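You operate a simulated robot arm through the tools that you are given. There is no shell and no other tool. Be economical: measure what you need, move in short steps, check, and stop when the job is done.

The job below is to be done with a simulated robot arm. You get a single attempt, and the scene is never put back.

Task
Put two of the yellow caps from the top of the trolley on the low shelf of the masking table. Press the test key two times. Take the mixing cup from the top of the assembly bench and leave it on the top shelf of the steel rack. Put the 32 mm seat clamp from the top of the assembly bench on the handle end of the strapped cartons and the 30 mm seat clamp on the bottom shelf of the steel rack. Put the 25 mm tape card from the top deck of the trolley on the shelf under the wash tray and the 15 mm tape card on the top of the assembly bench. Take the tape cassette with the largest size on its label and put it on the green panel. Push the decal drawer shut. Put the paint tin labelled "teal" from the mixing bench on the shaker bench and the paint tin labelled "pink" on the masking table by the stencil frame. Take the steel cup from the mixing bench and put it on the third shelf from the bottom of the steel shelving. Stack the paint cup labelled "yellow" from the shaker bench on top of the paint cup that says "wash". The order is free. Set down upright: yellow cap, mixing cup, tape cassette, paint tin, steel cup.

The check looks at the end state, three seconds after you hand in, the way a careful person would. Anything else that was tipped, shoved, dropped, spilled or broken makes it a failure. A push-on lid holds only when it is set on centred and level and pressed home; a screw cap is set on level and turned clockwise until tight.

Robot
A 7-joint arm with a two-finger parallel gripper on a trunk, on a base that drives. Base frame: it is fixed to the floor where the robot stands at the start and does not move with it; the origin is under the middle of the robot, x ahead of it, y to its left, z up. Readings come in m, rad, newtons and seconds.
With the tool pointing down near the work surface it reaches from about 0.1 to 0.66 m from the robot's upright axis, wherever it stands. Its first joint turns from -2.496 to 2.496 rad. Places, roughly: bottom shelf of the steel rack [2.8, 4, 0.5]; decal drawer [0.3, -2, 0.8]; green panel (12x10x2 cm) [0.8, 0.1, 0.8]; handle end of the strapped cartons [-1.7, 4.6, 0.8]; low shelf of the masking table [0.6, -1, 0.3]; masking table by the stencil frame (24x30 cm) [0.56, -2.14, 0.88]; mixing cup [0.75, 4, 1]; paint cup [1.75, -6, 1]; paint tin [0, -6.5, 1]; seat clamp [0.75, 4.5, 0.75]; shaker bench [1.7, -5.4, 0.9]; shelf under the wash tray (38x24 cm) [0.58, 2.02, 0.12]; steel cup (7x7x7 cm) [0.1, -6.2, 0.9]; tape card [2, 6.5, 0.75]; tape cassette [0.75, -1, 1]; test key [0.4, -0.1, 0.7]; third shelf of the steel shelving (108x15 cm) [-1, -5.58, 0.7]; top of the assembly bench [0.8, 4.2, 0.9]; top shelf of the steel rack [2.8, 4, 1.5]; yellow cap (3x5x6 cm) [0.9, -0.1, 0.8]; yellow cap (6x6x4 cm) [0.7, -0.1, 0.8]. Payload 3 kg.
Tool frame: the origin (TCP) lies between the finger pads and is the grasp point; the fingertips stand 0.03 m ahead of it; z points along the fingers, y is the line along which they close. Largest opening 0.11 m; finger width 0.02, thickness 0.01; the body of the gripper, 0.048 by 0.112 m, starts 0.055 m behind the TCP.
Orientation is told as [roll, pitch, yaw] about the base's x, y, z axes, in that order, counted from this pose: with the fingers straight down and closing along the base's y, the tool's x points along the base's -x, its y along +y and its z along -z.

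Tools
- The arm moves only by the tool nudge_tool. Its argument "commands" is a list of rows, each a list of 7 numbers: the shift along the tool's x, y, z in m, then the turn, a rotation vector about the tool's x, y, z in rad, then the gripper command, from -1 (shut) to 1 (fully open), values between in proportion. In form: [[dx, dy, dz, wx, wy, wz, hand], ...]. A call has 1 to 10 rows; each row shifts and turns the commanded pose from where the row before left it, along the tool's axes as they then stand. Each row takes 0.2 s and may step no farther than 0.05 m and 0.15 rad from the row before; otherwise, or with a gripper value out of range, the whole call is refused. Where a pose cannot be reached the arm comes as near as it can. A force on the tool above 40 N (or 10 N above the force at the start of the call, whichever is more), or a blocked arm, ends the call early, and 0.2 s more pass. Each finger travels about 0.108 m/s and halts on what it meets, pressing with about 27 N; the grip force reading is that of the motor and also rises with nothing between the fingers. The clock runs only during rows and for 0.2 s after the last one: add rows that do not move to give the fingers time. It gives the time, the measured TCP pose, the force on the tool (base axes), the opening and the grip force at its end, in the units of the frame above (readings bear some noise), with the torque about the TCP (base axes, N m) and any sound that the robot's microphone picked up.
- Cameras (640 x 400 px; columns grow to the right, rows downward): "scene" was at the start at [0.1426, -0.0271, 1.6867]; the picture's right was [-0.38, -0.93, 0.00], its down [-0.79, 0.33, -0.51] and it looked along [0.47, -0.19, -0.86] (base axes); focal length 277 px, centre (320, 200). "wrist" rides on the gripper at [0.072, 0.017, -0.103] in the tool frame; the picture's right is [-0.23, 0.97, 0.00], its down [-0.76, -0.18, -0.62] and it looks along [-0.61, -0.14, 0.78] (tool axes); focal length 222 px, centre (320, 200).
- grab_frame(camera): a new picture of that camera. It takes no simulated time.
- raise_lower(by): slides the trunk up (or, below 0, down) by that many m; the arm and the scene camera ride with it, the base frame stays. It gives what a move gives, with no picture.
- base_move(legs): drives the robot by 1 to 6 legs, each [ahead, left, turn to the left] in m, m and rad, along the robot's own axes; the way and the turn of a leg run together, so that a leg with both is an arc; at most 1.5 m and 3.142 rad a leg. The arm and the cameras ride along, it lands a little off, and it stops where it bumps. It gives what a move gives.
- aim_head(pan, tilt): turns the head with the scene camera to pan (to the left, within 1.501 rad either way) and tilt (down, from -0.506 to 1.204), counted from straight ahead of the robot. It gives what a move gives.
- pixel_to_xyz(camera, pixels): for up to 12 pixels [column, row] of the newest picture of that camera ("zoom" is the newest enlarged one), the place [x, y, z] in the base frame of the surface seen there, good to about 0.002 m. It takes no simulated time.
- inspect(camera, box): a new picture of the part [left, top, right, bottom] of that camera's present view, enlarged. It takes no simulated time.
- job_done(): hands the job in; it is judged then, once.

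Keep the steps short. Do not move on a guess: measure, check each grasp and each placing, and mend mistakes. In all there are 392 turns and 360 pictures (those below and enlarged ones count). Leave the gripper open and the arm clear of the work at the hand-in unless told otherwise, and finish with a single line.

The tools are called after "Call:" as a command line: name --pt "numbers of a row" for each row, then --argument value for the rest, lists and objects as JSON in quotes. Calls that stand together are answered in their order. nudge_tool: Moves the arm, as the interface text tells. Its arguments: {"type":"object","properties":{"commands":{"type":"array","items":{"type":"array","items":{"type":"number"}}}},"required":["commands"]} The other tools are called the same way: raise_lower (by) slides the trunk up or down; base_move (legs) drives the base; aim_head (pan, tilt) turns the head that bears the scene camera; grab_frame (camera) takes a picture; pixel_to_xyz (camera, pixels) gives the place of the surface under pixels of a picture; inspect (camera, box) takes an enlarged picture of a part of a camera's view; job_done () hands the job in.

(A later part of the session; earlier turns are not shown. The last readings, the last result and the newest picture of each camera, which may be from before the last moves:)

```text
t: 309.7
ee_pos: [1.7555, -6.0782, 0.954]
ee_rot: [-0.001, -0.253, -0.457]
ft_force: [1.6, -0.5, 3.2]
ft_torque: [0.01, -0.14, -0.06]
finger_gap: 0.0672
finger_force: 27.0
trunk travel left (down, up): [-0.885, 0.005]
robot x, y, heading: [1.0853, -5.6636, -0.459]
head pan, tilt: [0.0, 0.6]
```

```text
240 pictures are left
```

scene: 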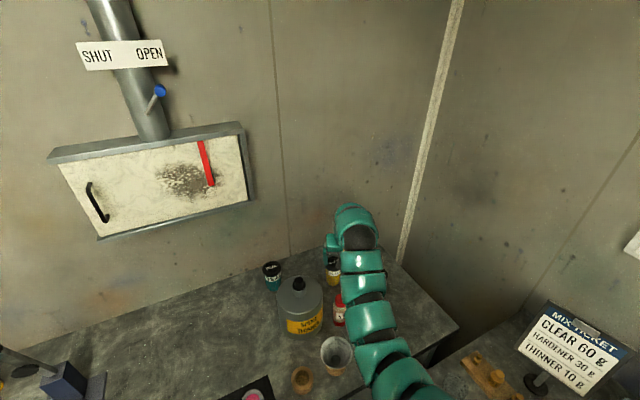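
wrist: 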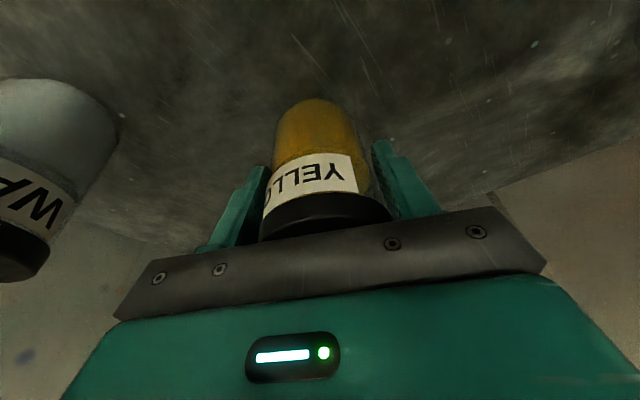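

Grip at 0.067, on the lid/rim. Lift gently and check that the whole cup follows.

Call:
nudge_tool --pt "-0.0012 0 -0.0048 0 0 0 -0.7" --pt "-0.0025 0 -0.0097 0 0 0 -0.7" --pt "-0.0025 0 -0.0097 0 0 0 -0.7" --pt "0 0 0 0 0 0 -0.7"

Call:
grab_frame --camera "wrist"

```text
t: 310.7
ee_pos: [1.756, -6.077, 0.977]
ee_rot: [-0.003, -0.252, -0.457]
ft_force: [-0.3, 0.3, -1.7]
ft_torque: [-0.01, -0.01, 0.01]
finger_gap: 0.0673
finger_force: 27.0
trunk travel left (down, up): [-0.885, 0.005]
robot x, y, heading: [1.0824, -5.6593, -0.462]
head pan, tilt: [0.0, 0.6]
```

```text
239 pictures are left
```

wrist: 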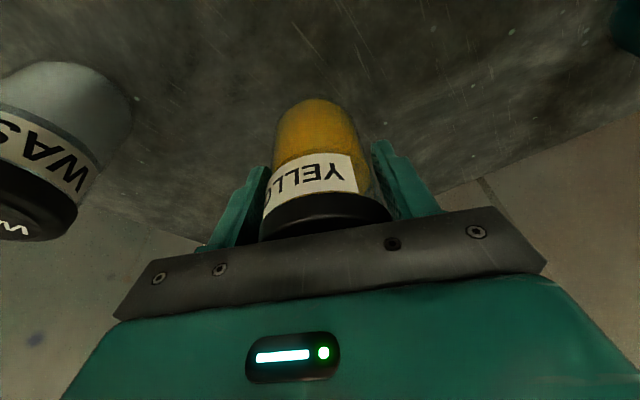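

The whole cup lifts. Raise 0.15 more.

Call:
nudge_tool --pt "-0.0062 0 -0.0242 0 0 0 -0.7" --pt "-0.0062 0 -0.0242 0 0 0 -0.7" --pt "-0.0062 0 -0.0242 0 0 0 -0.7" --pt "-0.0062 0 -0.0242 0 0 0 -0.7" --pt "-0.0062 0 -0.0242 0 0 0 -0.7" --pt "-0.0062 0 -0.0242 0 0 0 -0.7" --pt "0 0 0 0 0 0 -0.7"

```text
t: 312.3
ee_pos: [1.755, -6.0772, 1.128]
ee_rot: [-0.003, -0.252, -0.457]
ft_force: [0.9, -0.2, -1.8]
ft_torque: [0.04, 0.02, -0.01]
finger_gap: 0.0672
finger_force: 27.6
trunk travel left (down, up): [-0.885, 0.005]
robot x, y, heading: [1.0841, -5.6604, -0.455]
head pan, tilt: [0.0, 0.6]
```

Swing over the wash cup: 0.158 to the right, 0.053 back.

Call:
nudge_tool --pt "0.0103 -0.0316 -0.0026 0 0 0 -0.7" --pt "0.0103 -0.0316 -0.0026 0 0 0 -0.7" --pt "0.0103 -0.0316 -0.0026 0 0 0 -0.7" --pt "0.0103 -0.0316 -0.0026 0 0 0 -0.7" --pt "0.0103 -0.0316 -0.0026 0 0 0 -0.7" --pt "0 0 0 0 0 0 -0.7"

Call:
grab_frame --camera "wrist"

Call:
grab_frame --camera "scene"

```text
t: 313.7
ee_pos: [1.6389, -6.1945, 1.1293]
ee_rot: [-0.002, -0.251, -0.457]
ft_force: [-0.1, 0.2, -1.7]
ft_torque: [0.0, 0.05, 0.02]
finger_gap: 0.0672
finger_force: 27.2
trunk travel left (down, up): [-0.885, 0.005]
robot x, y, heading: [1.0856, -5.6613, -0.46]
head pan, tilt: [0.0, 0.6]
```

```text
238 pictures are left
```

wrist: 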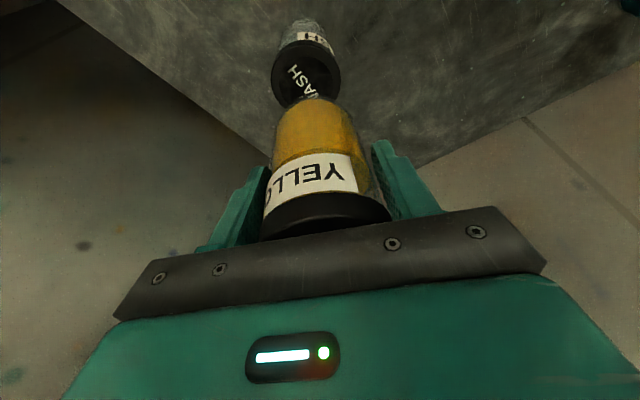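

```text
237 pictures are left
```

scene: 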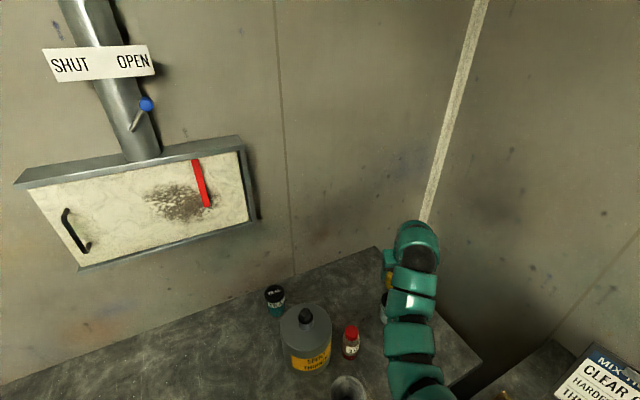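

Call:
pixel_to_xyz --camera "wrist" --pixels '[[273, 78], [340, 74], [300, 90], [290, 62], [325, 60], [306, 48], [310, 103], [305, 125], [335, 125]]'

```text
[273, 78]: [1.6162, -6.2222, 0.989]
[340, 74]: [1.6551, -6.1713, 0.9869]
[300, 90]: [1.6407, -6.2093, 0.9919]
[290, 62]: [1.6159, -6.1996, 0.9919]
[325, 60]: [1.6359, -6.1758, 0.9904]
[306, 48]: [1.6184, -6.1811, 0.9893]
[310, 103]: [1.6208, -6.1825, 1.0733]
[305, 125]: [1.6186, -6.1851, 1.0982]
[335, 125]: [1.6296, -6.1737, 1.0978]
```

Adjust 4 mm right, 2 mm ahead, and lower to just above.

Call:
nudge_tool --pt "-0.002 -0.004 0 0 0 0 -0.7" --pt "0.0047 0 0.0184 0 0 0 -0.7" --pt "0.0037 0 0.0145 0 0 0 -0.7" --pt "0.0025 0 0.0097 0 0 0 -0.7" --pt "0.001 0 0.004 0 0 0 -0.7" --pt "0 0 0 0 0 0 -0.7"

Call:
grab_frame --camera "wrist"

Call:
inspect --camera "wrist" --box '[230, 20, 420, 180]'

```text
t: 315.1
ee_pos: [1.6382, -6.1989, 1.0813]
ee_rot: [-0.002, -0.25, -0.458]
ft_force: [0.1, 0.0, -2.1]
ft_torque: [0.02, 0.01, 0.0]
finger_gap: 0.0673
finger_force: 27.0
trunk travel left (down, up): [-0.885, 0.005]
robot x, y, heading: [1.0819, -5.6635, -0.457]
head pan, tilt: [0.0, 0.6]
```

```text
236 pictures are left
```

wrist: 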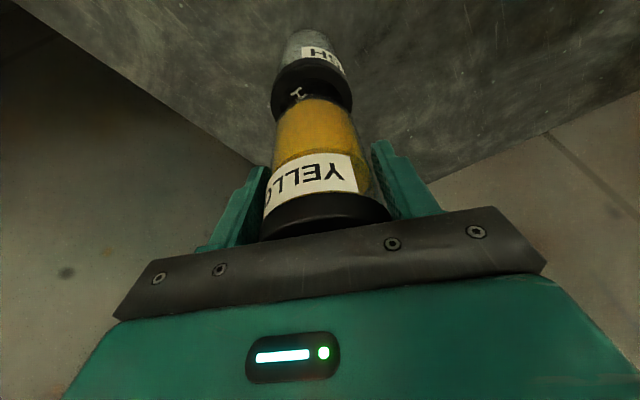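

```text
2.50 times, centred on (325, 100) of wrist
```

zoom: 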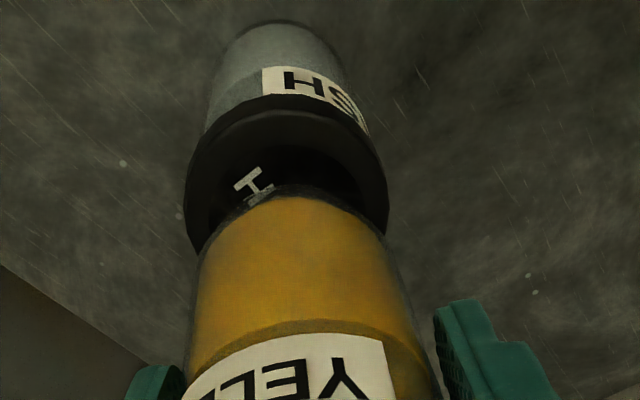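

Call:
pixel_to_xyz --camera "zoom" --pixels '[[290, 140], [290, 150], [290, 160], [300, 205], [300, 215], [250, 150], [330, 155], [240, 215], [370, 215], [300, 175], [192, 205], [384, 205]]'

```text
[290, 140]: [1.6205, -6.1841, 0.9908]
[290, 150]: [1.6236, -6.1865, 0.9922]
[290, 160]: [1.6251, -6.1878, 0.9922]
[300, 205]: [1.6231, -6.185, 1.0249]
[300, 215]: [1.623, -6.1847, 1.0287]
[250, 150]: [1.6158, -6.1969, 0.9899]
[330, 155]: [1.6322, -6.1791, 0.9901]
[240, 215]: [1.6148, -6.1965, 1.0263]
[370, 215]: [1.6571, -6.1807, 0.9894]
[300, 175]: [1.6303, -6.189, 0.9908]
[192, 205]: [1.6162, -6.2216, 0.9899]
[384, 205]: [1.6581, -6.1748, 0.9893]
```

Both edges agree within ~3 mm, so centred. Lower in small steps to contact.

Call:
nudge_tool --pt "0.0012 -0.0015 0.0048 0 0 0 -0.7" --pt "0.0008 0 0.003 0 0 0 -0.7" --pt "0.0005 0 0.002 0 0 0 -0.7" --pt "0.0005 0 0.002 0 0 0 -0.7" --pt "0 0 0 0 0 0 -0.7"

```text
t: 316.3
ee_pos: [1.6378, -6.2007, 1.0679]
ee_rot: [-0.002, -0.252, -0.458]
ft_force: [-0.2, -0.6, -1.5]
ft_torque: [0.01, 0.02, -0.03]
finger_gap: 0.0673
finger_force: 26.9
trunk travel left (down, up): [-0.885, 0.005]
robot x, y, heading: [1.0797, -5.6637, -0.458]
head pan, tilt: [0.0, 0.6]
```

Call:
nudge_tool --pt "0.0004 0 0.0015 0 0 0 -0.7" --pt "0.0004 0 0.0015 0 0 0 -0.7"

```text
t: 316.9
ee_pos: [1.6383, -6.2, 1.0665]
ee_rot: [-0.003, -0.252, -0.458]
ft_force: [0.2, 0.7, 1.0]
ft_torque: [0.07, -0.03, 0.01]
finger_gap: 0.0674
finger_force: 27.1
trunk travel left (down, up): [-0.885, 0.005]
robot x, y, heading: [1.0808, -5.6677, -0.459]
head pan, tilt: [0.0, 0.6]
```

Touching. Half a millimetre more, then open slowly.

Call:
nudge_tool --pt "0.0001 0 0.0006 0 0 0 -0.7" --pt "0 0 0 0 0 0 0.25" --pt "0 0 0 0 0 0 0.4" --pt "0 0 0 0 0 0 0.8" --pt "0 0 0 0 0 0 0.8"

Call:
grab_frame --camera "wrist"

```text
t: 318.1
ee_pos: [1.6372, -6.2012, 1.0652]
ee_rot: [-0.002, -0.251, -0.457]
ft_force: [-0.3, -0.1, -0.4]
ft_torque: [0.0, 0.01, 0.03]
finger_gap: 0.099
finger_force: 0.0
trunk travel left (down, up): [-0.885, 0.005]
robot x, y, heading: [1.0863, -5.6618, -0.46]
head pan, tilt: [0.0, 0.6]
```

```text
234 pictures are left
```

wrist: 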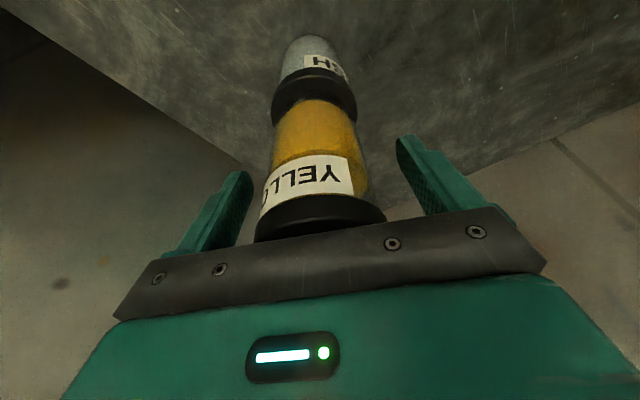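

It stands. Withdraw upward along the tool.

Call:
nudge_tool --pt "0 0 -0.02 0 0 0 0.8" --pt "0 0 -0.035 0 0 0 0.8" --pt "0 0 -0.035 0 0 0 0.8" --pt "0 0 -0.02 0 0 0 0.8" --pt "0 0 0 0 0 0 0.8"

Call:
grab_frame --camera "wrist"

```text
t: 319.3
ee_pos: [1.6114, -6.1891, 1.1723]
ee_rot: [-0.002, -0.252, -0.457]
ft_force: [-1.2, 0.3, 0.0]
ft_torque: [-0.01, 0.03, 0.03]
finger_gap: 0.0991
finger_force: 0.1
trunk travel left (down, up): [-0.885, 0.005]
robot x, y, heading: [1.085, -5.6597, -0.458]
head pan, tilt: [0.0, 0.6]
```

```text
233 pictures are left
```

wrist: 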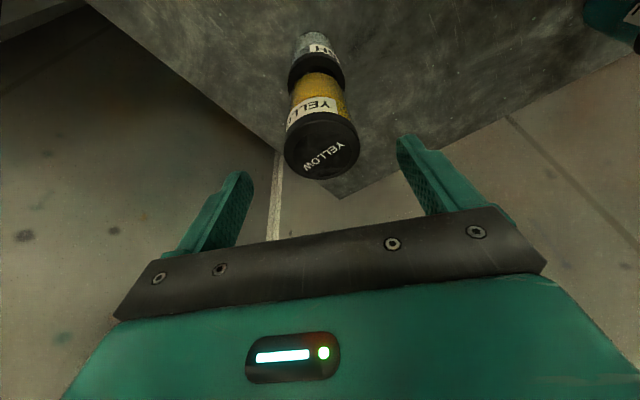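

Stack is good. Back away and turn to face the mixing bench for the pink tin.

Call:
base_move --legs '[[-0.3, 0, 0], [-0.37, 0.34, 0], [0, 0, -1.113]]'

Call:
base_move --legs '[[0, -0.69, 0]]'

Call:
grab_frame --camera "scene"

```text
t: 326.7
ee_pos: [0.3891, -5.7697, 1.1725]
ee_rot: [-0.003, -0.251, -1.576]
ft_force: [0.1, 0.2, 0.2]
ft_torque: [0.01, 0.04, 0.0]
finger_gap: 0.0993
finger_force: 0.0
trunk travel left (down, up): [-0.885, 0.005]
robot x, y, heading: [0.6313, -5.0643, -1.575]
head pan, tilt: [0.0, 0.6]
```

```text
t: 330.5
ee_pos: [-0.2984, -5.7655, 1.172]
ee_rot: [-0.002, -0.252, -1.576]
ft_force: [-1.2, -0.3, 0.5]
ft_torque: [0.02, -0.03, -0.03]
finger_gap: 0.0988
finger_force: 0.1
trunk travel left (down, up): [-0.885, 0.005]
robot x, y, heading: [-0.0569, -5.0604, -1.575]
head pan, tilt: [0.0, 0.6]
```

```text
232 pictures are left
```

scene: 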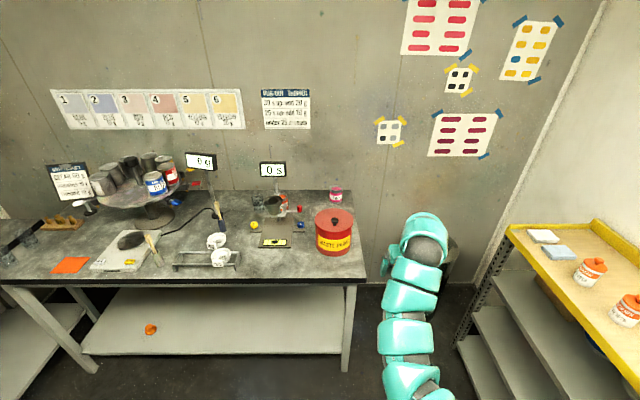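

Shift left 0.15 and drive ahead 0.68 at tool height 1.17 (above the can).

Call:
base_move --legs '[[0, 0.145, 0.004], [0.68, 0, 0]]'

Call:
grab_frame --camera "wrist"

```text
t: 335.2
ee_pos: [-0.1521, -6.4449, 1.1721]
ee_rot: [-0.001, -0.252, -1.57]
ft_force: [0.5, 0.1, -1.5]
ft_torque: [0.01, 0.01, 0.02]
finger_gap: 0.0989
finger_force: 0.0
trunk travel left (down, up): [-0.885, 0.005]
robot x, y, heading: [0.0863, -5.7363, -1.571]
head pan, tilt: [0.0, 0.6]
```

```text
231 pictures are left
```

wrist: 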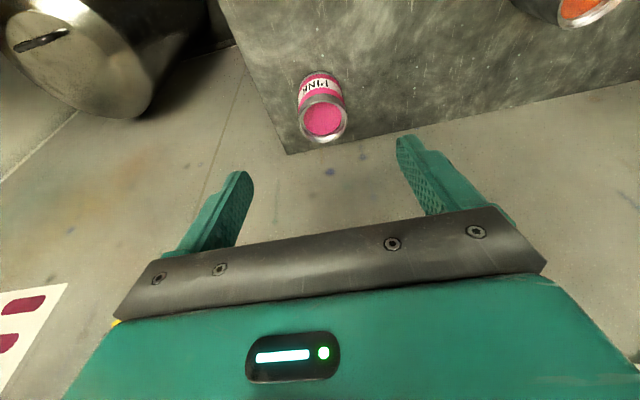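

Call:
pixel_to_xyz --camera "wrist" --pixels '[[301, 122], [346, 116], [321, 98], [325, 140], [323, 119], [285, 150], [160, 200]]'

```text
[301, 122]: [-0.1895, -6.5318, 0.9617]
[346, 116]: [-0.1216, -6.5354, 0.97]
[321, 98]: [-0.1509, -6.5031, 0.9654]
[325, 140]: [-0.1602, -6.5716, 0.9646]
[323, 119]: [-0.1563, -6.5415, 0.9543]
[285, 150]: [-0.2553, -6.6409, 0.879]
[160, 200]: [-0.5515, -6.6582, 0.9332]
```

Pink centre [-0.1555,-6.537]. Radial reach is too long; move the base right 0.2 and swing the tool left 0.2, tilting a bit more.

Call:
base_move --legs '[[0, -0.2, 0]]'

Call:
nudge_tool --pt "0 0.04 0 0 -0.03 0 0.8" --pt "0 0.04 0 0 -0.04 0 0.8" --pt "0 0.04 0 0 -0.04 0 0.8" --pt "0 0.04 0 0 -0.04 0 0.8" --pt "0 0.038 0 0 0 0 0.8" --pt "0 0 0 0 0 0 0.8"

Call:
grab_frame --camera "wrist"

```text
t: 336.8
ee_pos: [-0.3542, -6.4458, 1.1711]
ee_rot: [0.001, -0.251, -1.571]
ft_force: [-0.4, -0.6, 0.2]
ft_torque: [0.0, -0.05, -0.02]
finger_gap: 0.0991
finger_force: 0.1
trunk travel left (down, up): [-0.885, 0.005]
robot x, y, heading: [-0.1134, -5.7359, -1.567]
head pan, tilt: [0.0, 0.6]
```

```text
t: 338.2
ee_pos: [-0.1557, -6.4453, 1.1713]
ee_rot: [-0.001, -0.401, -1.569]
ft_force: [0.3, -0.1, -0.9]
ft_torque: [0.04, -0.05, 0.0]
finger_gap: 0.0989
finger_force: 0.0
trunk travel left (down, up): [-0.885, 0.005]
robot x, y, heading: [-0.1134, -5.7375, -1.566]
head pan, tilt: [0.0, 0.6]
```

```text
230 pictures are left
```

wrist: 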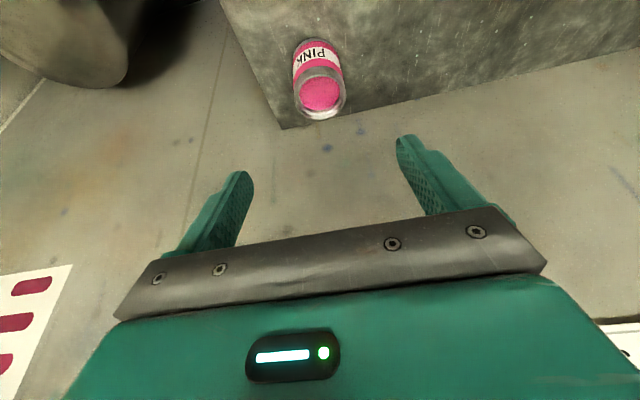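

Call:
nudge_tool --pt "0.009 0 0.04 0 0 0 0.8" --pt "0 0 0.045 0 0 0 0.8" --pt "0 0 0.045 0 0 0 0.8" --pt "0 0 0.03 0 0 0 0.8" --pt "0 0 0 0 0 0 0.8"

Call:
grab_frame --camera "wrist"

```text
t: 339.4
ee_pos: [-0.1565, -6.4994, 1.0211]
ee_rot: [0.0, -0.403, -1.569]
ft_force: [-0.5, -0.1, -0.3]
ft_torque: [0.0, -0.03, 0.03]
finger_gap: 0.099
finger_force: 0.1
trunk travel left (down, up): [-0.885, 0.005]
robot x, y, heading: [-0.118, -5.7395, -1.571]
head pan, tilt: [0.0, 0.6]
```

```text
229 pictures are left
```

wrist: 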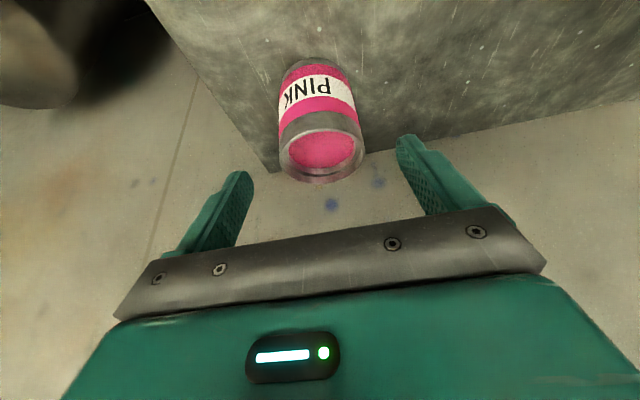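

Call:
nudge_tool --pt "0 0 0.04 0 0 0 0.8" --pt "0 0 0.03 0 0 0 0.8" --pt "0 0 0.013 0 0 0 0.8" --pt "0 0 0 0 0 0 0.8"

Call:
grab_frame --camera "wrist"

```text
t: 340.4
ee_pos: [-0.1545, -6.5311, 0.9453]
ee_rot: [-0.003, -0.402, -1.572]
ft_force: [0.5, -0.3, 0.0]
ft_torque: [-0.02, -0.01, 0.0]
finger_gap: 0.099
finger_force: 0.0
trunk travel left (down, up): [-0.885, 0.005]
robot x, y, heading: [-0.1156, -5.7351, -1.568]
head pan, tilt: [0.0, 0.6]
```

```text
228 pictures are left
```

wrist: 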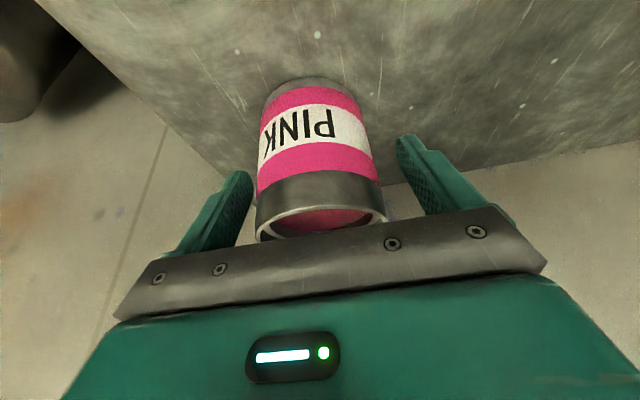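

Close on the pink tin and lift gently.

Call:
nudge_tool --pt "0 0 0 0 0 0 0.4" --pt "0 0 0 0 0 0 0" --pt "0 0 0 0 0 0 -0.5" --pt "0 0 0 0 0 0 -0.5"

Call:
nudge_tool --pt "-0.0039 0 -0.0092 0 0 0 -0.5" --pt "-0.0058 0 -0.0138 0 0 0 -0.5" --pt "-0.0078 0 -0.0184 0 0 0 -0.5" --pt "-0.0078 0 -0.0184 0 0 0 -0.5" --pt "0 0 0 0 0 0 -0.5"

Call:
grab_frame --camera "wrist"

```text
t: 341.4
ee_pos: [-0.1549, -6.5323, 0.9454]
ee_rot: [-0.003, -0.4, -1.569]
ft_force: [-1.5, -0.1, -0.1]
ft_torque: [0.0, 0.22, -0.05]
finger_gap: 0.0709
finger_force: 27.0
trunk travel left (down, up): [-0.885, 0.005]
robot x, y, heading: [-0.1202, -5.7403, -1.57]
head pan, tilt: [0.0, 0.6]
```

```text
t: 342.6
ee_pos: [-0.1551, -6.5325, 1.0088]
ee_rot: [-0.001, -0.399, -1.569]
ft_force: [-0.9, -1.2, -3.3]
ft_torque: [0.0, -0.01, -0.02]
finger_gap: 0.0707
finger_force: 26.3
trunk travel left (down, up): [-0.885, 0.005]
robot x, y, heading: [-0.1167, -5.7356, -1.574]
head pan, tilt: [0.0, 0.6]
```

```text
227 pictures are left
```

wrist: 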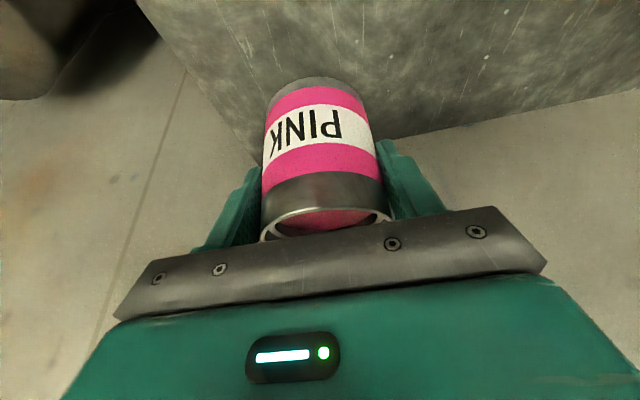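

Lift to ~1.15 and then slide the base right 0.18 to clear the waste can.

Call:
nudge_tool --pt "-0.0074 0 -0.0175 0 0 0 -0.5" --pt "-0.0074 0 -0.0175 0 0 0 -0.5" --pt "-0.0074 0 -0.0175 0 0 0 -0.5" --pt "-0.0074 0 -0.0175 0 0 0 -0.5" --pt "-0.0074 0 -0.0175 0 0 0 -0.5" --pt "-0.0074 0 -0.0175 0 0 0 -0.5" --pt "-0.0074 0 -0.0175 0 0 0 -0.5" --pt "0 0 0 0 0 0 -0.5"

Call:
base_move --legs '[[0, -0.2, 0]]'

Call:
base_move --legs '[[-0.85, 0, 0]]'

```text
t: 344.4
ee_pos: [-0.155, -6.532, 1.1416]
ee_rot: [-0.002, -0.401, -1.569]
ft_force: [0.2, 0.2, -4.3]
ft_torque: [0.05, -0.01, 0.01]
finger_gap: 0.071
finger_force: 26.8
trunk travel left (down, up): [-0.885, 0.005]
robot x, y, heading: [-0.1155, -5.7395, -1.57]
head pan, tilt: [0.0, 0.6]
```

```text
t: 345.4
ee_pos: [-0.2165, -6.5307, 1.1415]
ee_rot: [0.003, -0.401, -1.567]
ft_force: [-1.0, -0.3, -3.5]
ft_torque: [0.02, -0.02, 0.03]
finger_gap: 0.0708
finger_force: 26.8
trunk travel left (down, up): [-0.885, 0.005]
robot x, y, heading: [-0.1803, -5.7402, -1.57]
head pan, tilt: [0.0, 0.6]
stopped in leg 1: the robot was blocked; the commanded pose is now the measured one
```

```text
t: 350.0
ee_pos: [-0.2171, -5.6757, 1.1418]
ee_rot: [-0.001, -0.399, -1.571]
ft_force: [0.4, -0.2, -3.2]
ft_torque: [0.05, -0.05, -0.01]
finger_gap: 0.0708
finger_force: 27.5
trunk travel left (down, up): [-0.885, 0.005]
robot x, y, heading: [-0.1779, -4.8778, -1.576]
head pan, tilt: [0.0, 0.6]
```

The slide was blocked after 6 cm, though the retreat passed clear. See what was touched.

Call:
aim_head --pan -0.15 --tilt 0.7

Call:
grab_frame --camera "scene"

Call:
grab_frame --camera "wrist"

```text
t: 350.7
ee_pos: [-0.218, -5.676, 1.1417]
ee_rot: [-0.001, -0.4, -1.571]
ft_force: [0.1, -1.3, -3.5]
ft_torque: [0.01, -0.01, 0.0]
finger_gap: 0.0709
finger_force: 27.3
trunk travel left (down, up): [-0.885, 0.005]
robot x, y, heading: [-0.177, -4.884, -1.575]
head pan, tilt: [-0.15, 0.7]
```

```text
226 pictures are left
```

scene: 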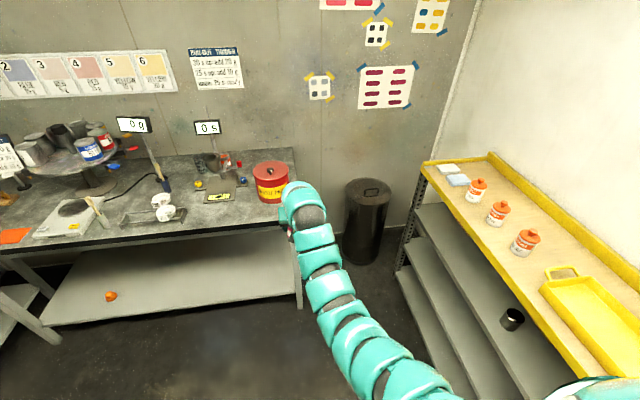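

```text
225 pictures are left
```

wrist: 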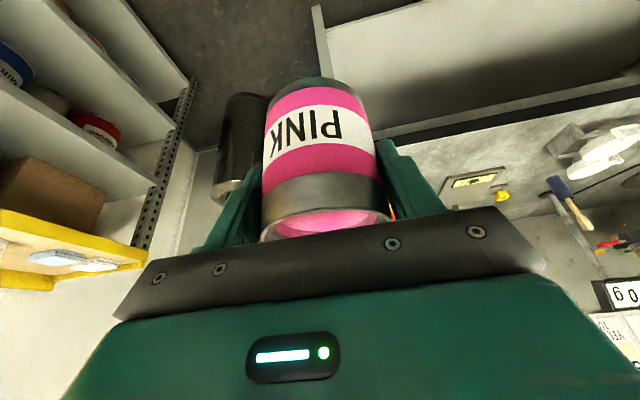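

Call:
pixel_to_xyz --camera "scene" --pixels '[[370, 188], [347, 188], [390, 188], [365, 258], [420, 262], [298, 300]]'

```text
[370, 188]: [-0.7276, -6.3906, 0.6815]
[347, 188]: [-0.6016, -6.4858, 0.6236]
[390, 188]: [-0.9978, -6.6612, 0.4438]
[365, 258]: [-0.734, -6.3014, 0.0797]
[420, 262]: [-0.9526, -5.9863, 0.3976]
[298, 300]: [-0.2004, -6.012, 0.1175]
```

Nothing moved (the base front met the bench leg). Now carry the pink tin out: move right to the door axis and reverse out.

Call:
base_move --legs '[[0.0, -0.615, 0.005]]'

Call:
base_move --legs '[[-1.2, 0, 0], [-1.15, 0, 0]]'

Call:
grab_frame --camera "scene"

```text
t: 353.4
ee_pos: [-0.7458, -5.6473, 1.1386]
ee_rot: [0.003, -0.398, -1.625]
ft_force: [-1.1, -0.2, -3.7]
ft_torque: [0.03, -0.06, 0.01]
finger_gap: 0.0708
finger_force: 26.7
trunk travel left (down, up): [-0.885, 0.005]
robot x, y, heading: [-0.6608, -4.8561, -1.631]
head pan, tilt: [-0.15, 0.7]
stopped in leg 1: the robot was blocked; the commanded pose is now the measured one
```

```text
t: 357.5
ee_pos: [-0.7508, -4.8674, 1.186]
ee_rot: [0.013, -0.551, -1.652]
ft_force: [0.7, -3.1, -2.4]
ft_torque: [0.21, -0.05, 0.0]
finger_gap: 0.0675
finger_force: 27.1
trunk travel left (down, up): [-0.885, 0.005]
robot x, y, heading: [-0.6581, -4.1154, -1.644]
head pan, tilt: [-0.15, 0.7]
stopped in leg 1: the robot was blocked; the commanded pose is now the measured one
```

```text
224 pictures are left
```

scene: 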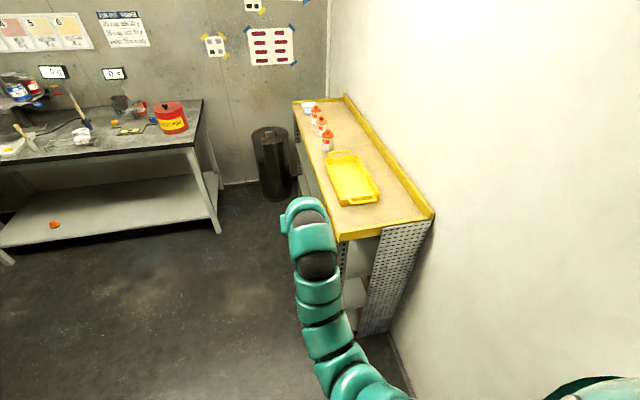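

I must check: the base met the shelving/door side. Inspect the tin and the shelving.

Call:
grab_frame --camera "wrist"

Call:
pixel_to_xyz --camera "scene" --pixels '[[340, 240], [430, 220], [355, 250], [297, 105], [345, 100], [380, 330], [350, 185], [316, 115]]'

```text
223 pictures are left
```

wrist: 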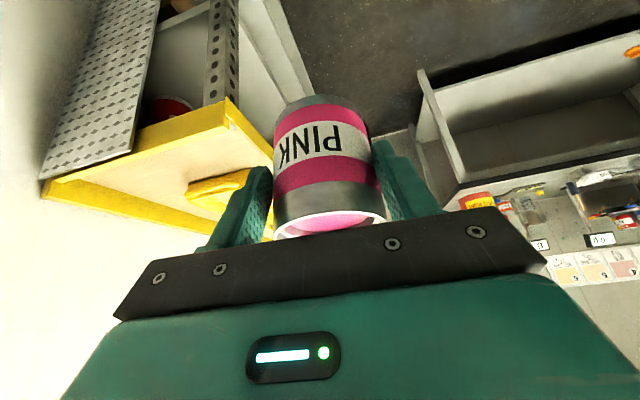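

```text
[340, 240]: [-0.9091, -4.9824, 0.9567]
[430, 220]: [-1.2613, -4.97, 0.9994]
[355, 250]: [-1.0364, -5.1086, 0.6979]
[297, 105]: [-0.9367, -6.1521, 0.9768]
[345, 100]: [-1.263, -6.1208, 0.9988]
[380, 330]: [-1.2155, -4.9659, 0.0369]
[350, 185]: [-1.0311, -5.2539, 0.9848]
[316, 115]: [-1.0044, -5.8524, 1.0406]
```

Restore the tool pitch (it swung at the stop) slowly, then check the tin is level.

Call:
nudge_tool --pt "0 0 0 0.004 0.04 0 -0.6" --pt "0 0 0 0.004 0.04 0 -0.6" --pt "0 0 0 0.004 0.04 0 -0.6" --pt "0 0 0 0 0.031 0 -0.6" --pt "0 0 0 0 0 0 -0.6"

Call:
grab_frame --camera "wrist"

Call:
inspect --camera "wrist" --box '[240, 80, 420, 250]'

```text
t: 358.7
ee_pos: [-0.7566, -4.8386, 1.1701]
ee_rot: [0.001, -0.298, -1.661]
ft_force: [0.1, -0.4, -2.3]
ft_torque: [0.06, -0.02, 0.02]
finger_gap: 0.0675
finger_force: 27.1
trunk travel left (down, up): [-0.885, 0.005]
robot x, y, heading: [-0.6592, -4.1121, -1.648]
head pan, tilt: [-0.15, 0.7]
```

```text
222 pictures are left
```

wrist: 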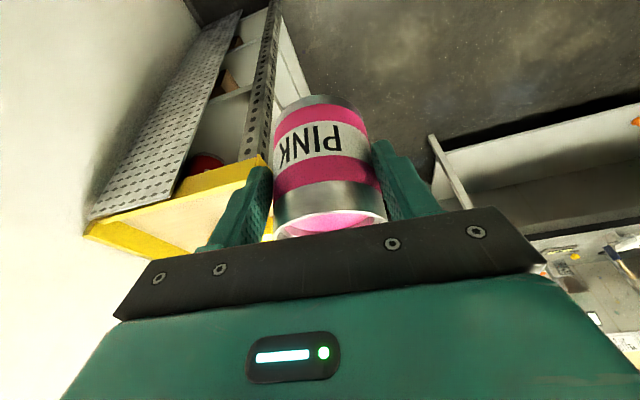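

```text
2.35 times, centred on (330, 165) of wrist
```

zoom: 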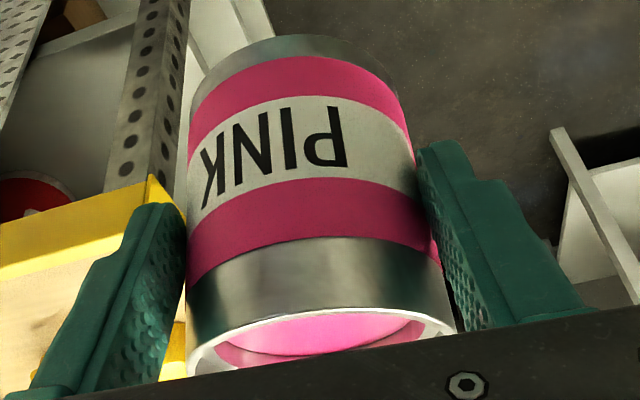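

Call:
pixel_to_xyz --camera "zoom" --pixels '[[195, 365], [450, 325], [320, 325], [255, 335], [390, 315], [290, 40], [230, 65], [360, 48], [300, 250], [300, 150], [250, 150], [360, 150]]'

```text
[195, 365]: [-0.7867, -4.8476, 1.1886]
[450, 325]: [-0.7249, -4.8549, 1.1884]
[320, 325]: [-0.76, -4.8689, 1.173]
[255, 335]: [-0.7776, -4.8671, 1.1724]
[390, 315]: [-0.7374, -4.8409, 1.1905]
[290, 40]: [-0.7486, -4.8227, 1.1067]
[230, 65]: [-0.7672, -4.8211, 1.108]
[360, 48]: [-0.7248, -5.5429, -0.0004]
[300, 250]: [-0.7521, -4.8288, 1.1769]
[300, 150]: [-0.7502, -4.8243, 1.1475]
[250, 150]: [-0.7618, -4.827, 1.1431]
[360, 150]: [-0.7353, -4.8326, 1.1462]
```

The tin is level relative to tool pitch -0.40, paint 1.5 cm below rim, no spill. Restore that pitch.

Call:
nudge_tool --pt "0 0 0 0 -0.035 0 -0.6" --pt "0 0 0 0 -0.035 0 -0.6" --pt "0 0 0 0 -0.032 0 -0.6" --pt "0 0 0 0 0 0 -0.6"

Call:
aim_head --pan 1.5 --tilt 0.6

Call:
grab_frame --camera "scene"

```text
t: 359.7
ee_pos: [-0.755, -4.8371, 1.1708]
ee_rot: [0.001, -0.392, -1.657]
ft_force: [-0.5, -1.0, -3.8]
ft_torque: [0.07, -0.03, -0.01]
finger_gap: 0.0677
finger_force: 27.0
trunk travel left (down, up): [-0.885, 0.005]
robot x, y, heading: [-0.6567, -4.1104, -1.643]
head pan, tilt: [-0.15, 0.7]
```

```text
t: 361.4
ee_pos: [-0.7538, -4.8383, 1.1715]
ee_rot: [-0.001, -0.395, -1.656]
ft_force: [-0.5, 0.2, -2.4]
ft_torque: [0.1, -0.02, 0.0]
finger_gap: 0.0678
finger_force: 26.7
trunk travel left (down, up): [-0.885, 0.005]
robot x, y, heading: [-0.6543, -4.1172, -1.645]
head pan, tilt: [1.499, 0.6]
```

```text
220 pictures are left
```

scene: 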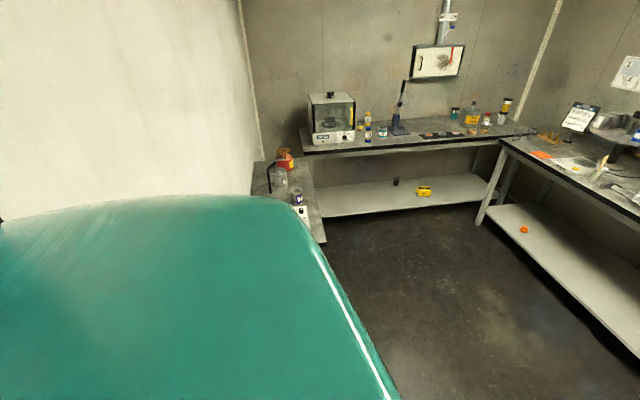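

Call:
pixel_to_xyz --camera "scene" --pixels '[[320, 235], [270, 190], [256, 185], [245, 100], [310, 215]]'

Call:
inspect --camera "scene" --box '[240, 130, 400, 260]'

```text
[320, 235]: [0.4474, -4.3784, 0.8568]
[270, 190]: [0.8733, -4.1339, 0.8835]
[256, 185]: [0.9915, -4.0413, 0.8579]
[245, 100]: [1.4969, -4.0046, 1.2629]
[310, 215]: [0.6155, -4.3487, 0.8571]
```

```text
3.08 times, centred on (320, 195) of scene
```

zoom: 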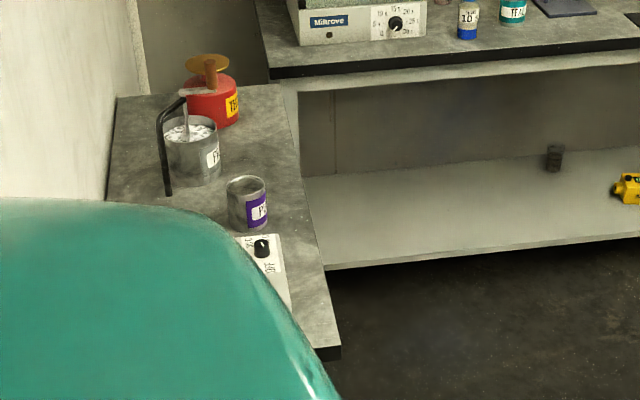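

Robot radius ≈0.28. Go ahead 0.12, then align to x -0.795 with heading -1.571.

Call:
base_move --legs '[[0.12, 0, 0], [0, -0.13, 0.074]]'

```text
t: 363.5
ee_pos: [-0.8408, -4.9592, 1.1727]
ee_rot: [-0.007, -0.403, -1.579]
ft_force: [-0.7, 0.5, -3.9]
ft_torque: [0.11, 0.0, -0.01]
finger_gap: 0.0673
finger_force: 26.9
trunk travel left (down, up): [-0.885, 0.005]
robot x, y, heading: [-0.7981, -4.226, -1.567]
head pan, tilt: [1.499, 0.6]
```

Aligned at x -0.798, heading -1.567. Reverse 1.1 m through the door.

Call:
base_move --legs '[[-1.1, 0, 0]]'

Call:
grab_frame --camera "wrist"

```text
t: 369.2
ee_pos: [-0.8431, -3.8526, 1.1732]
ee_rot: [-0.008, -0.403, -1.592]
ft_force: [-0.3, 0.4, -3.5]
ft_torque: [0.09, 0.02, -0.01]
finger_gap: 0.0669
finger_force: 26.9
trunk travel left (down, up): [-0.885, 0.005]
robot x, y, heading: [-0.7902, -3.1251, -1.581]
head pan, tilt: [1.499, 0.6]
```

```text
218 pictures are left
```

wrist: 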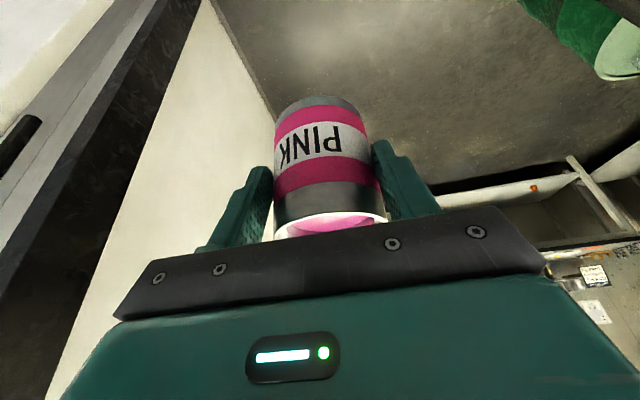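

The tin has crept about 2 cm forward in the pads; keep moves smooth. Reverse 1.03 more, then turn.

Call:
base_move --legs '[[-1.03, 0, 0.006]]'

Call:
base_move --legs '[[0, 0, 1.575]]'

Call:
aim_head --pan 0.0 --tilt 0.7

Call:
grab_frame --camera "scene"

```text
t: 374.4
ee_pos: [-0.8285, -2.836, 1.1729]
ee_rot: [-0.007, -0.402, -1.576]
ft_force: [0.1, 0.4, -3.7]
ft_torque: [0.09, -0.02, -0.01]
finger_gap: 0.0673
finger_force: 27.1
trunk travel left (down, up): [-0.885, 0.005]
robot x, y, heading: [-0.7868, -2.1029, -1.566]
head pan, tilt: [1.499, 0.6]
```

```text
t: 378.7
ee_pos: [-0.0554, -2.1442, 1.1726]
ee_rot: [-0.006, -0.401, -0.004]
ft_force: [0.9, -0.1, -3.4]
ft_torque: [0.0, 0.07, -0.01]
finger_gap: 0.0668
finger_force: 27.7
trunk travel left (down, up): [-0.885, 0.005]
robot x, y, heading: [-0.7845, -2.1035, 0.004]
head pan, tilt: [1.499, 0.6]
```

```text
t: 380.3
ee_pos: [-0.0559, -2.1443, 1.171]
ee_rot: [-0.007, -0.4, -0.003]
ft_force: [0.3, 0.1, -2.2]
ft_torque: [0.01, 0.1, 0.0]
finger_gap: 0.067
finger_force: 26.8
trunk travel left (down, up): [-0.885, 0.005]
robot x, y, heading: [-0.786, -2.1041, 0.005]
head pan, tilt: [0.0, 0.7]
```

```text
217 pictures are left
```

scene: 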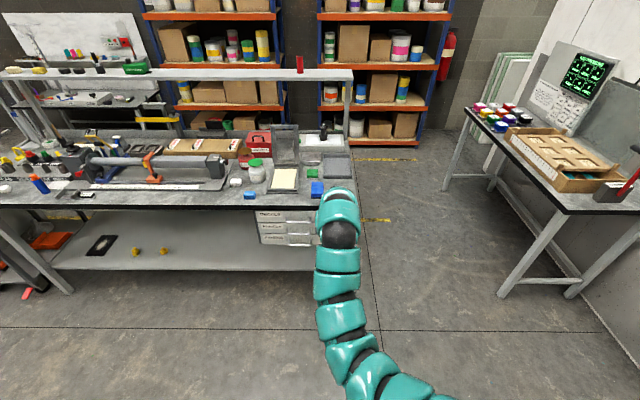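

Call:
inspect --camera "scene" --box '[220, 110, 380, 210]'

Call:
pixel_to_xyz --camera "zoom" --pixels '[[395, 290], [370, 245], [240, 320], [320, 290], [345, 320], [375, 320], [400, 340], [120, 350], [265, 160], [430, 220], [260, 260], [520, 190]]'

```text
4.00 times, centred on (300, 160) of scene
```

zoom: 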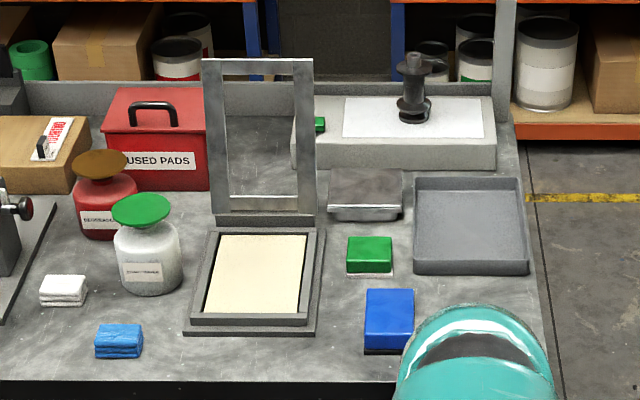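

```text
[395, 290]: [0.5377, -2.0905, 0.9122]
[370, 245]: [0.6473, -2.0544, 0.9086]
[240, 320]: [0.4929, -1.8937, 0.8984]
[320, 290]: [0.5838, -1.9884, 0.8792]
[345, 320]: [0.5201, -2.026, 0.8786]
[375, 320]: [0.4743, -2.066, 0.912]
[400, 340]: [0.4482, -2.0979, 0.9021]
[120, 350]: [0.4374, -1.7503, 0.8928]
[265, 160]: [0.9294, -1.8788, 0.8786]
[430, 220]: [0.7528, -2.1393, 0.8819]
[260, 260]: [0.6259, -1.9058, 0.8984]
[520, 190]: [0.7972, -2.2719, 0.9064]
```

Call:
pixel_to_xyz --camera "zoom" --pixels '[[535, 290], [545, 320], [414, 295], [410, 345], [555, 370], [360, 350], [455, 295]]'

Call:
base_move --legs '[[0.35, -0.065, 0]]'

Call:
grab_frame --camera "wrist"

```text
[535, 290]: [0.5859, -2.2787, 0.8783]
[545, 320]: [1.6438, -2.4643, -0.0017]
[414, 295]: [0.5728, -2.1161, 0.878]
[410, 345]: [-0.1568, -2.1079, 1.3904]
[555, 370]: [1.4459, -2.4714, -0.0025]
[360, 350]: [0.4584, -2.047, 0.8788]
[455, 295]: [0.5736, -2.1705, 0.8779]
```

```text
t: 382.6
ee_pos: [0.2935, -2.2044, 1.1718]
ee_rot: [-0.007, -0.401, -0.001]
ft_force: [0.4, 0.0, -3.2]
ft_torque: [-0.03, 0.09, -0.02]
finger_gap: 0.0671
finger_force: 26.7
trunk travel left (down, up): [-0.885, 0.005]
robot x, y, heading: [-0.4372, -2.1655, 0.006]
head pan, tilt: [0.0, 0.7]
```

```text
215 pictures are left
```

wrist: 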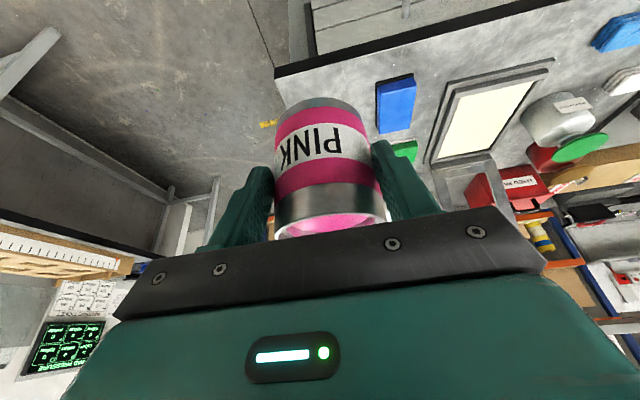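

Line is good (y -2.204, table edge -2.285, blue block edge -2.116). Drive 0.235 ahead.

Call:
base_move --legs '[[0.235, 0, 0]]'

Call:
nudge_tool --pt "0.0078 0 0.0184 0 0 0 -0.6" --pt "0.0078 0 0.0184 0 0 0 -0.6" --pt "0.0078 0 0.0184 0 0 0 -0.6" --pt "0.0078 0 0.0184 0 0 0 -0.6" --pt "0.0078 0 0.0184 0 0 0 -0.6" --pt "0.0078 0 0.0184 0 0 0 -0.6" --pt "0.0078 0 0.0184 0 0 0 -0.6" --pt "0.0078 0 0.0184 0 0 0 -0.6" --pt "0.0078 0 0.0184 0 0 0 -0.6" --pt "0 0 0 0 0 0 -0.6"

Call:
grab_frame --camera "wrist"

```text
t: 384.3
ee_pos: [0.5279, -2.2034, 1.1719]
ee_rot: [-0.008, -0.399, -0.001]
ft_force: [-0.4, 0.6, -3.5]
ft_torque: [-0.01, 0.12, -0.02]
finger_gap: 0.0671
finger_force: 26.8
trunk travel left (down, up): [-0.885, 0.005]
robot x, y, heading: [-0.2039, -2.1641, 0.011]
head pan, tilt: [0.0, 0.7]
```

```text
t: 386.5
ee_pos: [0.527, -2.2017, 0.9921]
ee_rot: [-0.006, -0.402, -0.001]
ft_force: [0.5, 0.1, -3.2]
ft_torque: [-0.02, 0.1, -0.02]
finger_gap: 0.0668
finger_force: 27.0
trunk travel left (down, up): [-0.885, 0.005]
robot x, y, heading: [-0.2053, -2.1622, 0.013]
head pan, tilt: [0.0, 0.7]
```

```text
214 pictures are left
```

wrist: 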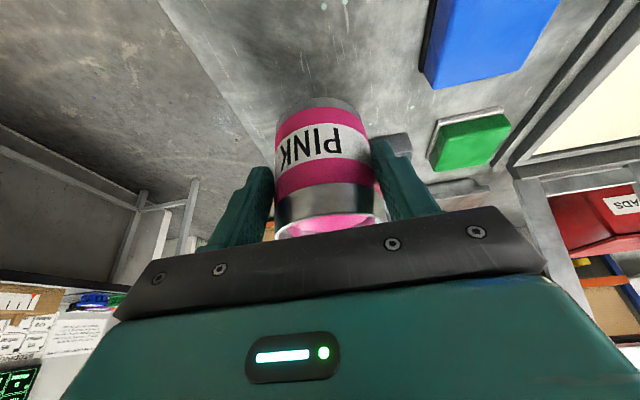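

Call:
nudge_tool --pt "0.0058 0 0.0138 0 0 0 -0.6" --pt "0.0058 0 0.0138 0 0 0 -0.6" --pt "0.0016 0 0.0037 0 0 0 -0.6" --pt "0.0012 0 0.0028 0 0 0 -0.6" --pt "0.0008 0 0.0018 0 0 0 -0.6" --pt "0 0 0 0 0 0 -0.6"

```text
t: 387.9
ee_pos: [0.5261, -2.2042, 0.9534]
ee_rot: [-0.007, -0.398, -0.001]
ft_force: [-0.1, -0.2, -4.3]
ft_torque: [0.02, 0.12, 0.03]
finger_gap: 0.0668
finger_force: 27.1
trunk travel left (down, up): [-0.885, 0.005]
robot x, y, heading: [-0.2073, -2.1692, 0.006]
head pan, tilt: [0.0, 0.7]
```

Call:
nudge_tool --pt "0.0008 0 0.0018 0 0 0 -0.6" --pt "0.0008 0 0.0018 0 0 0 -0.6" --pt "0.0008 0 0.0018 0 0 0 -0.6"

Call:
inspect --camera "wrist" --box '[230, 60, 430, 250]'

```text
t: 388.7
ee_pos: [0.5264, -2.2041, 0.9515]
ee_rot: [-0.008, -0.403, -0.001]
ft_force: [-1.7, -1.2, 10.6]
ft_torque: [0.12, -0.6, -0.07]
finger_gap: 0.0671
finger_force: 27.1
trunk travel left (down, up): [-0.885, 0.005]
robot x, y, heading: [-0.2053, -2.1645, 0.006]
head pan, tilt: [0.0, 0.7]
```

```text
2.11 times, centred on (330, 155) of wrist
```

zoom: 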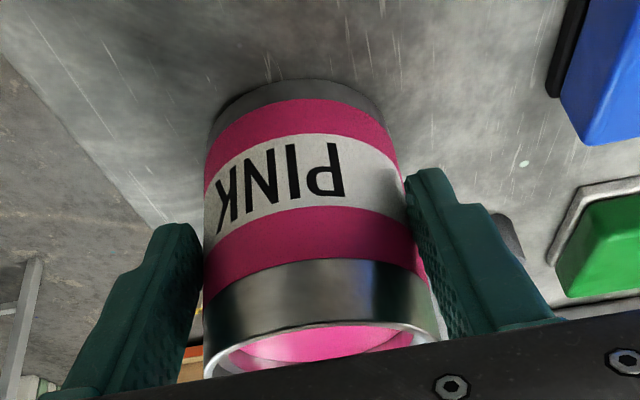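

Check how level the tin is before letting go.

Call:
pixel_to_xyz --camera "zoom" --pixels '[[300, 100], [300, 200], [305, 290], [320, 330], [300, 82], [215, 350], [430, 330]]'

```text
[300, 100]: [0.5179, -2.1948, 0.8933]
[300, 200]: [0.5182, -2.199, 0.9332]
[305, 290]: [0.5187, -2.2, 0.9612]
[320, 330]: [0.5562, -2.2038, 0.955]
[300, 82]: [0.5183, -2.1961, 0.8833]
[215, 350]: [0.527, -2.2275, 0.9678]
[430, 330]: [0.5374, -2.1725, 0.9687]
```

Wall is vertical. Open and withdraw.

Call:
nudge_tool --pt "0 0 0 0 0 0 0.3" --pt "0 0 0 0 0 0 0.6" --pt "0 0 0 0 0 0 0.7" --pt "0 0 -0.02 0 0 0 0.7" --pt "0 0 -0.04 0 0 0 0.7" --pt "0 0 -0.045 0 0 0 0.7" --pt "0 0 -0.045 0 0 0 0.7" --pt "0 0 0 0 0 0 0.7"

Call:
grab_frame --camera "wrist"

```text
t: 390.5
ee_pos: [0.4684, -2.2023, 1.0855]
ee_rot: [-0.007, -0.4, -0.002]
ft_force: [0.1, 1.2, 0.9]
ft_torque: [0.0, -0.05, 0.01]
finger_gap: 0.0936
finger_force: 0.0
trunk travel left (down, up): [-0.885, 0.005]
robot x, y, heading: [-0.2058, -2.1631, 0.01]
head pan, tilt: [0.0, 0.7]
```

```text
212 pictures are left
```

wrist: 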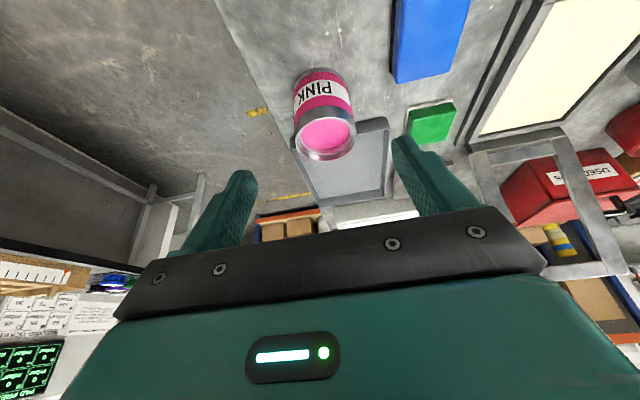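

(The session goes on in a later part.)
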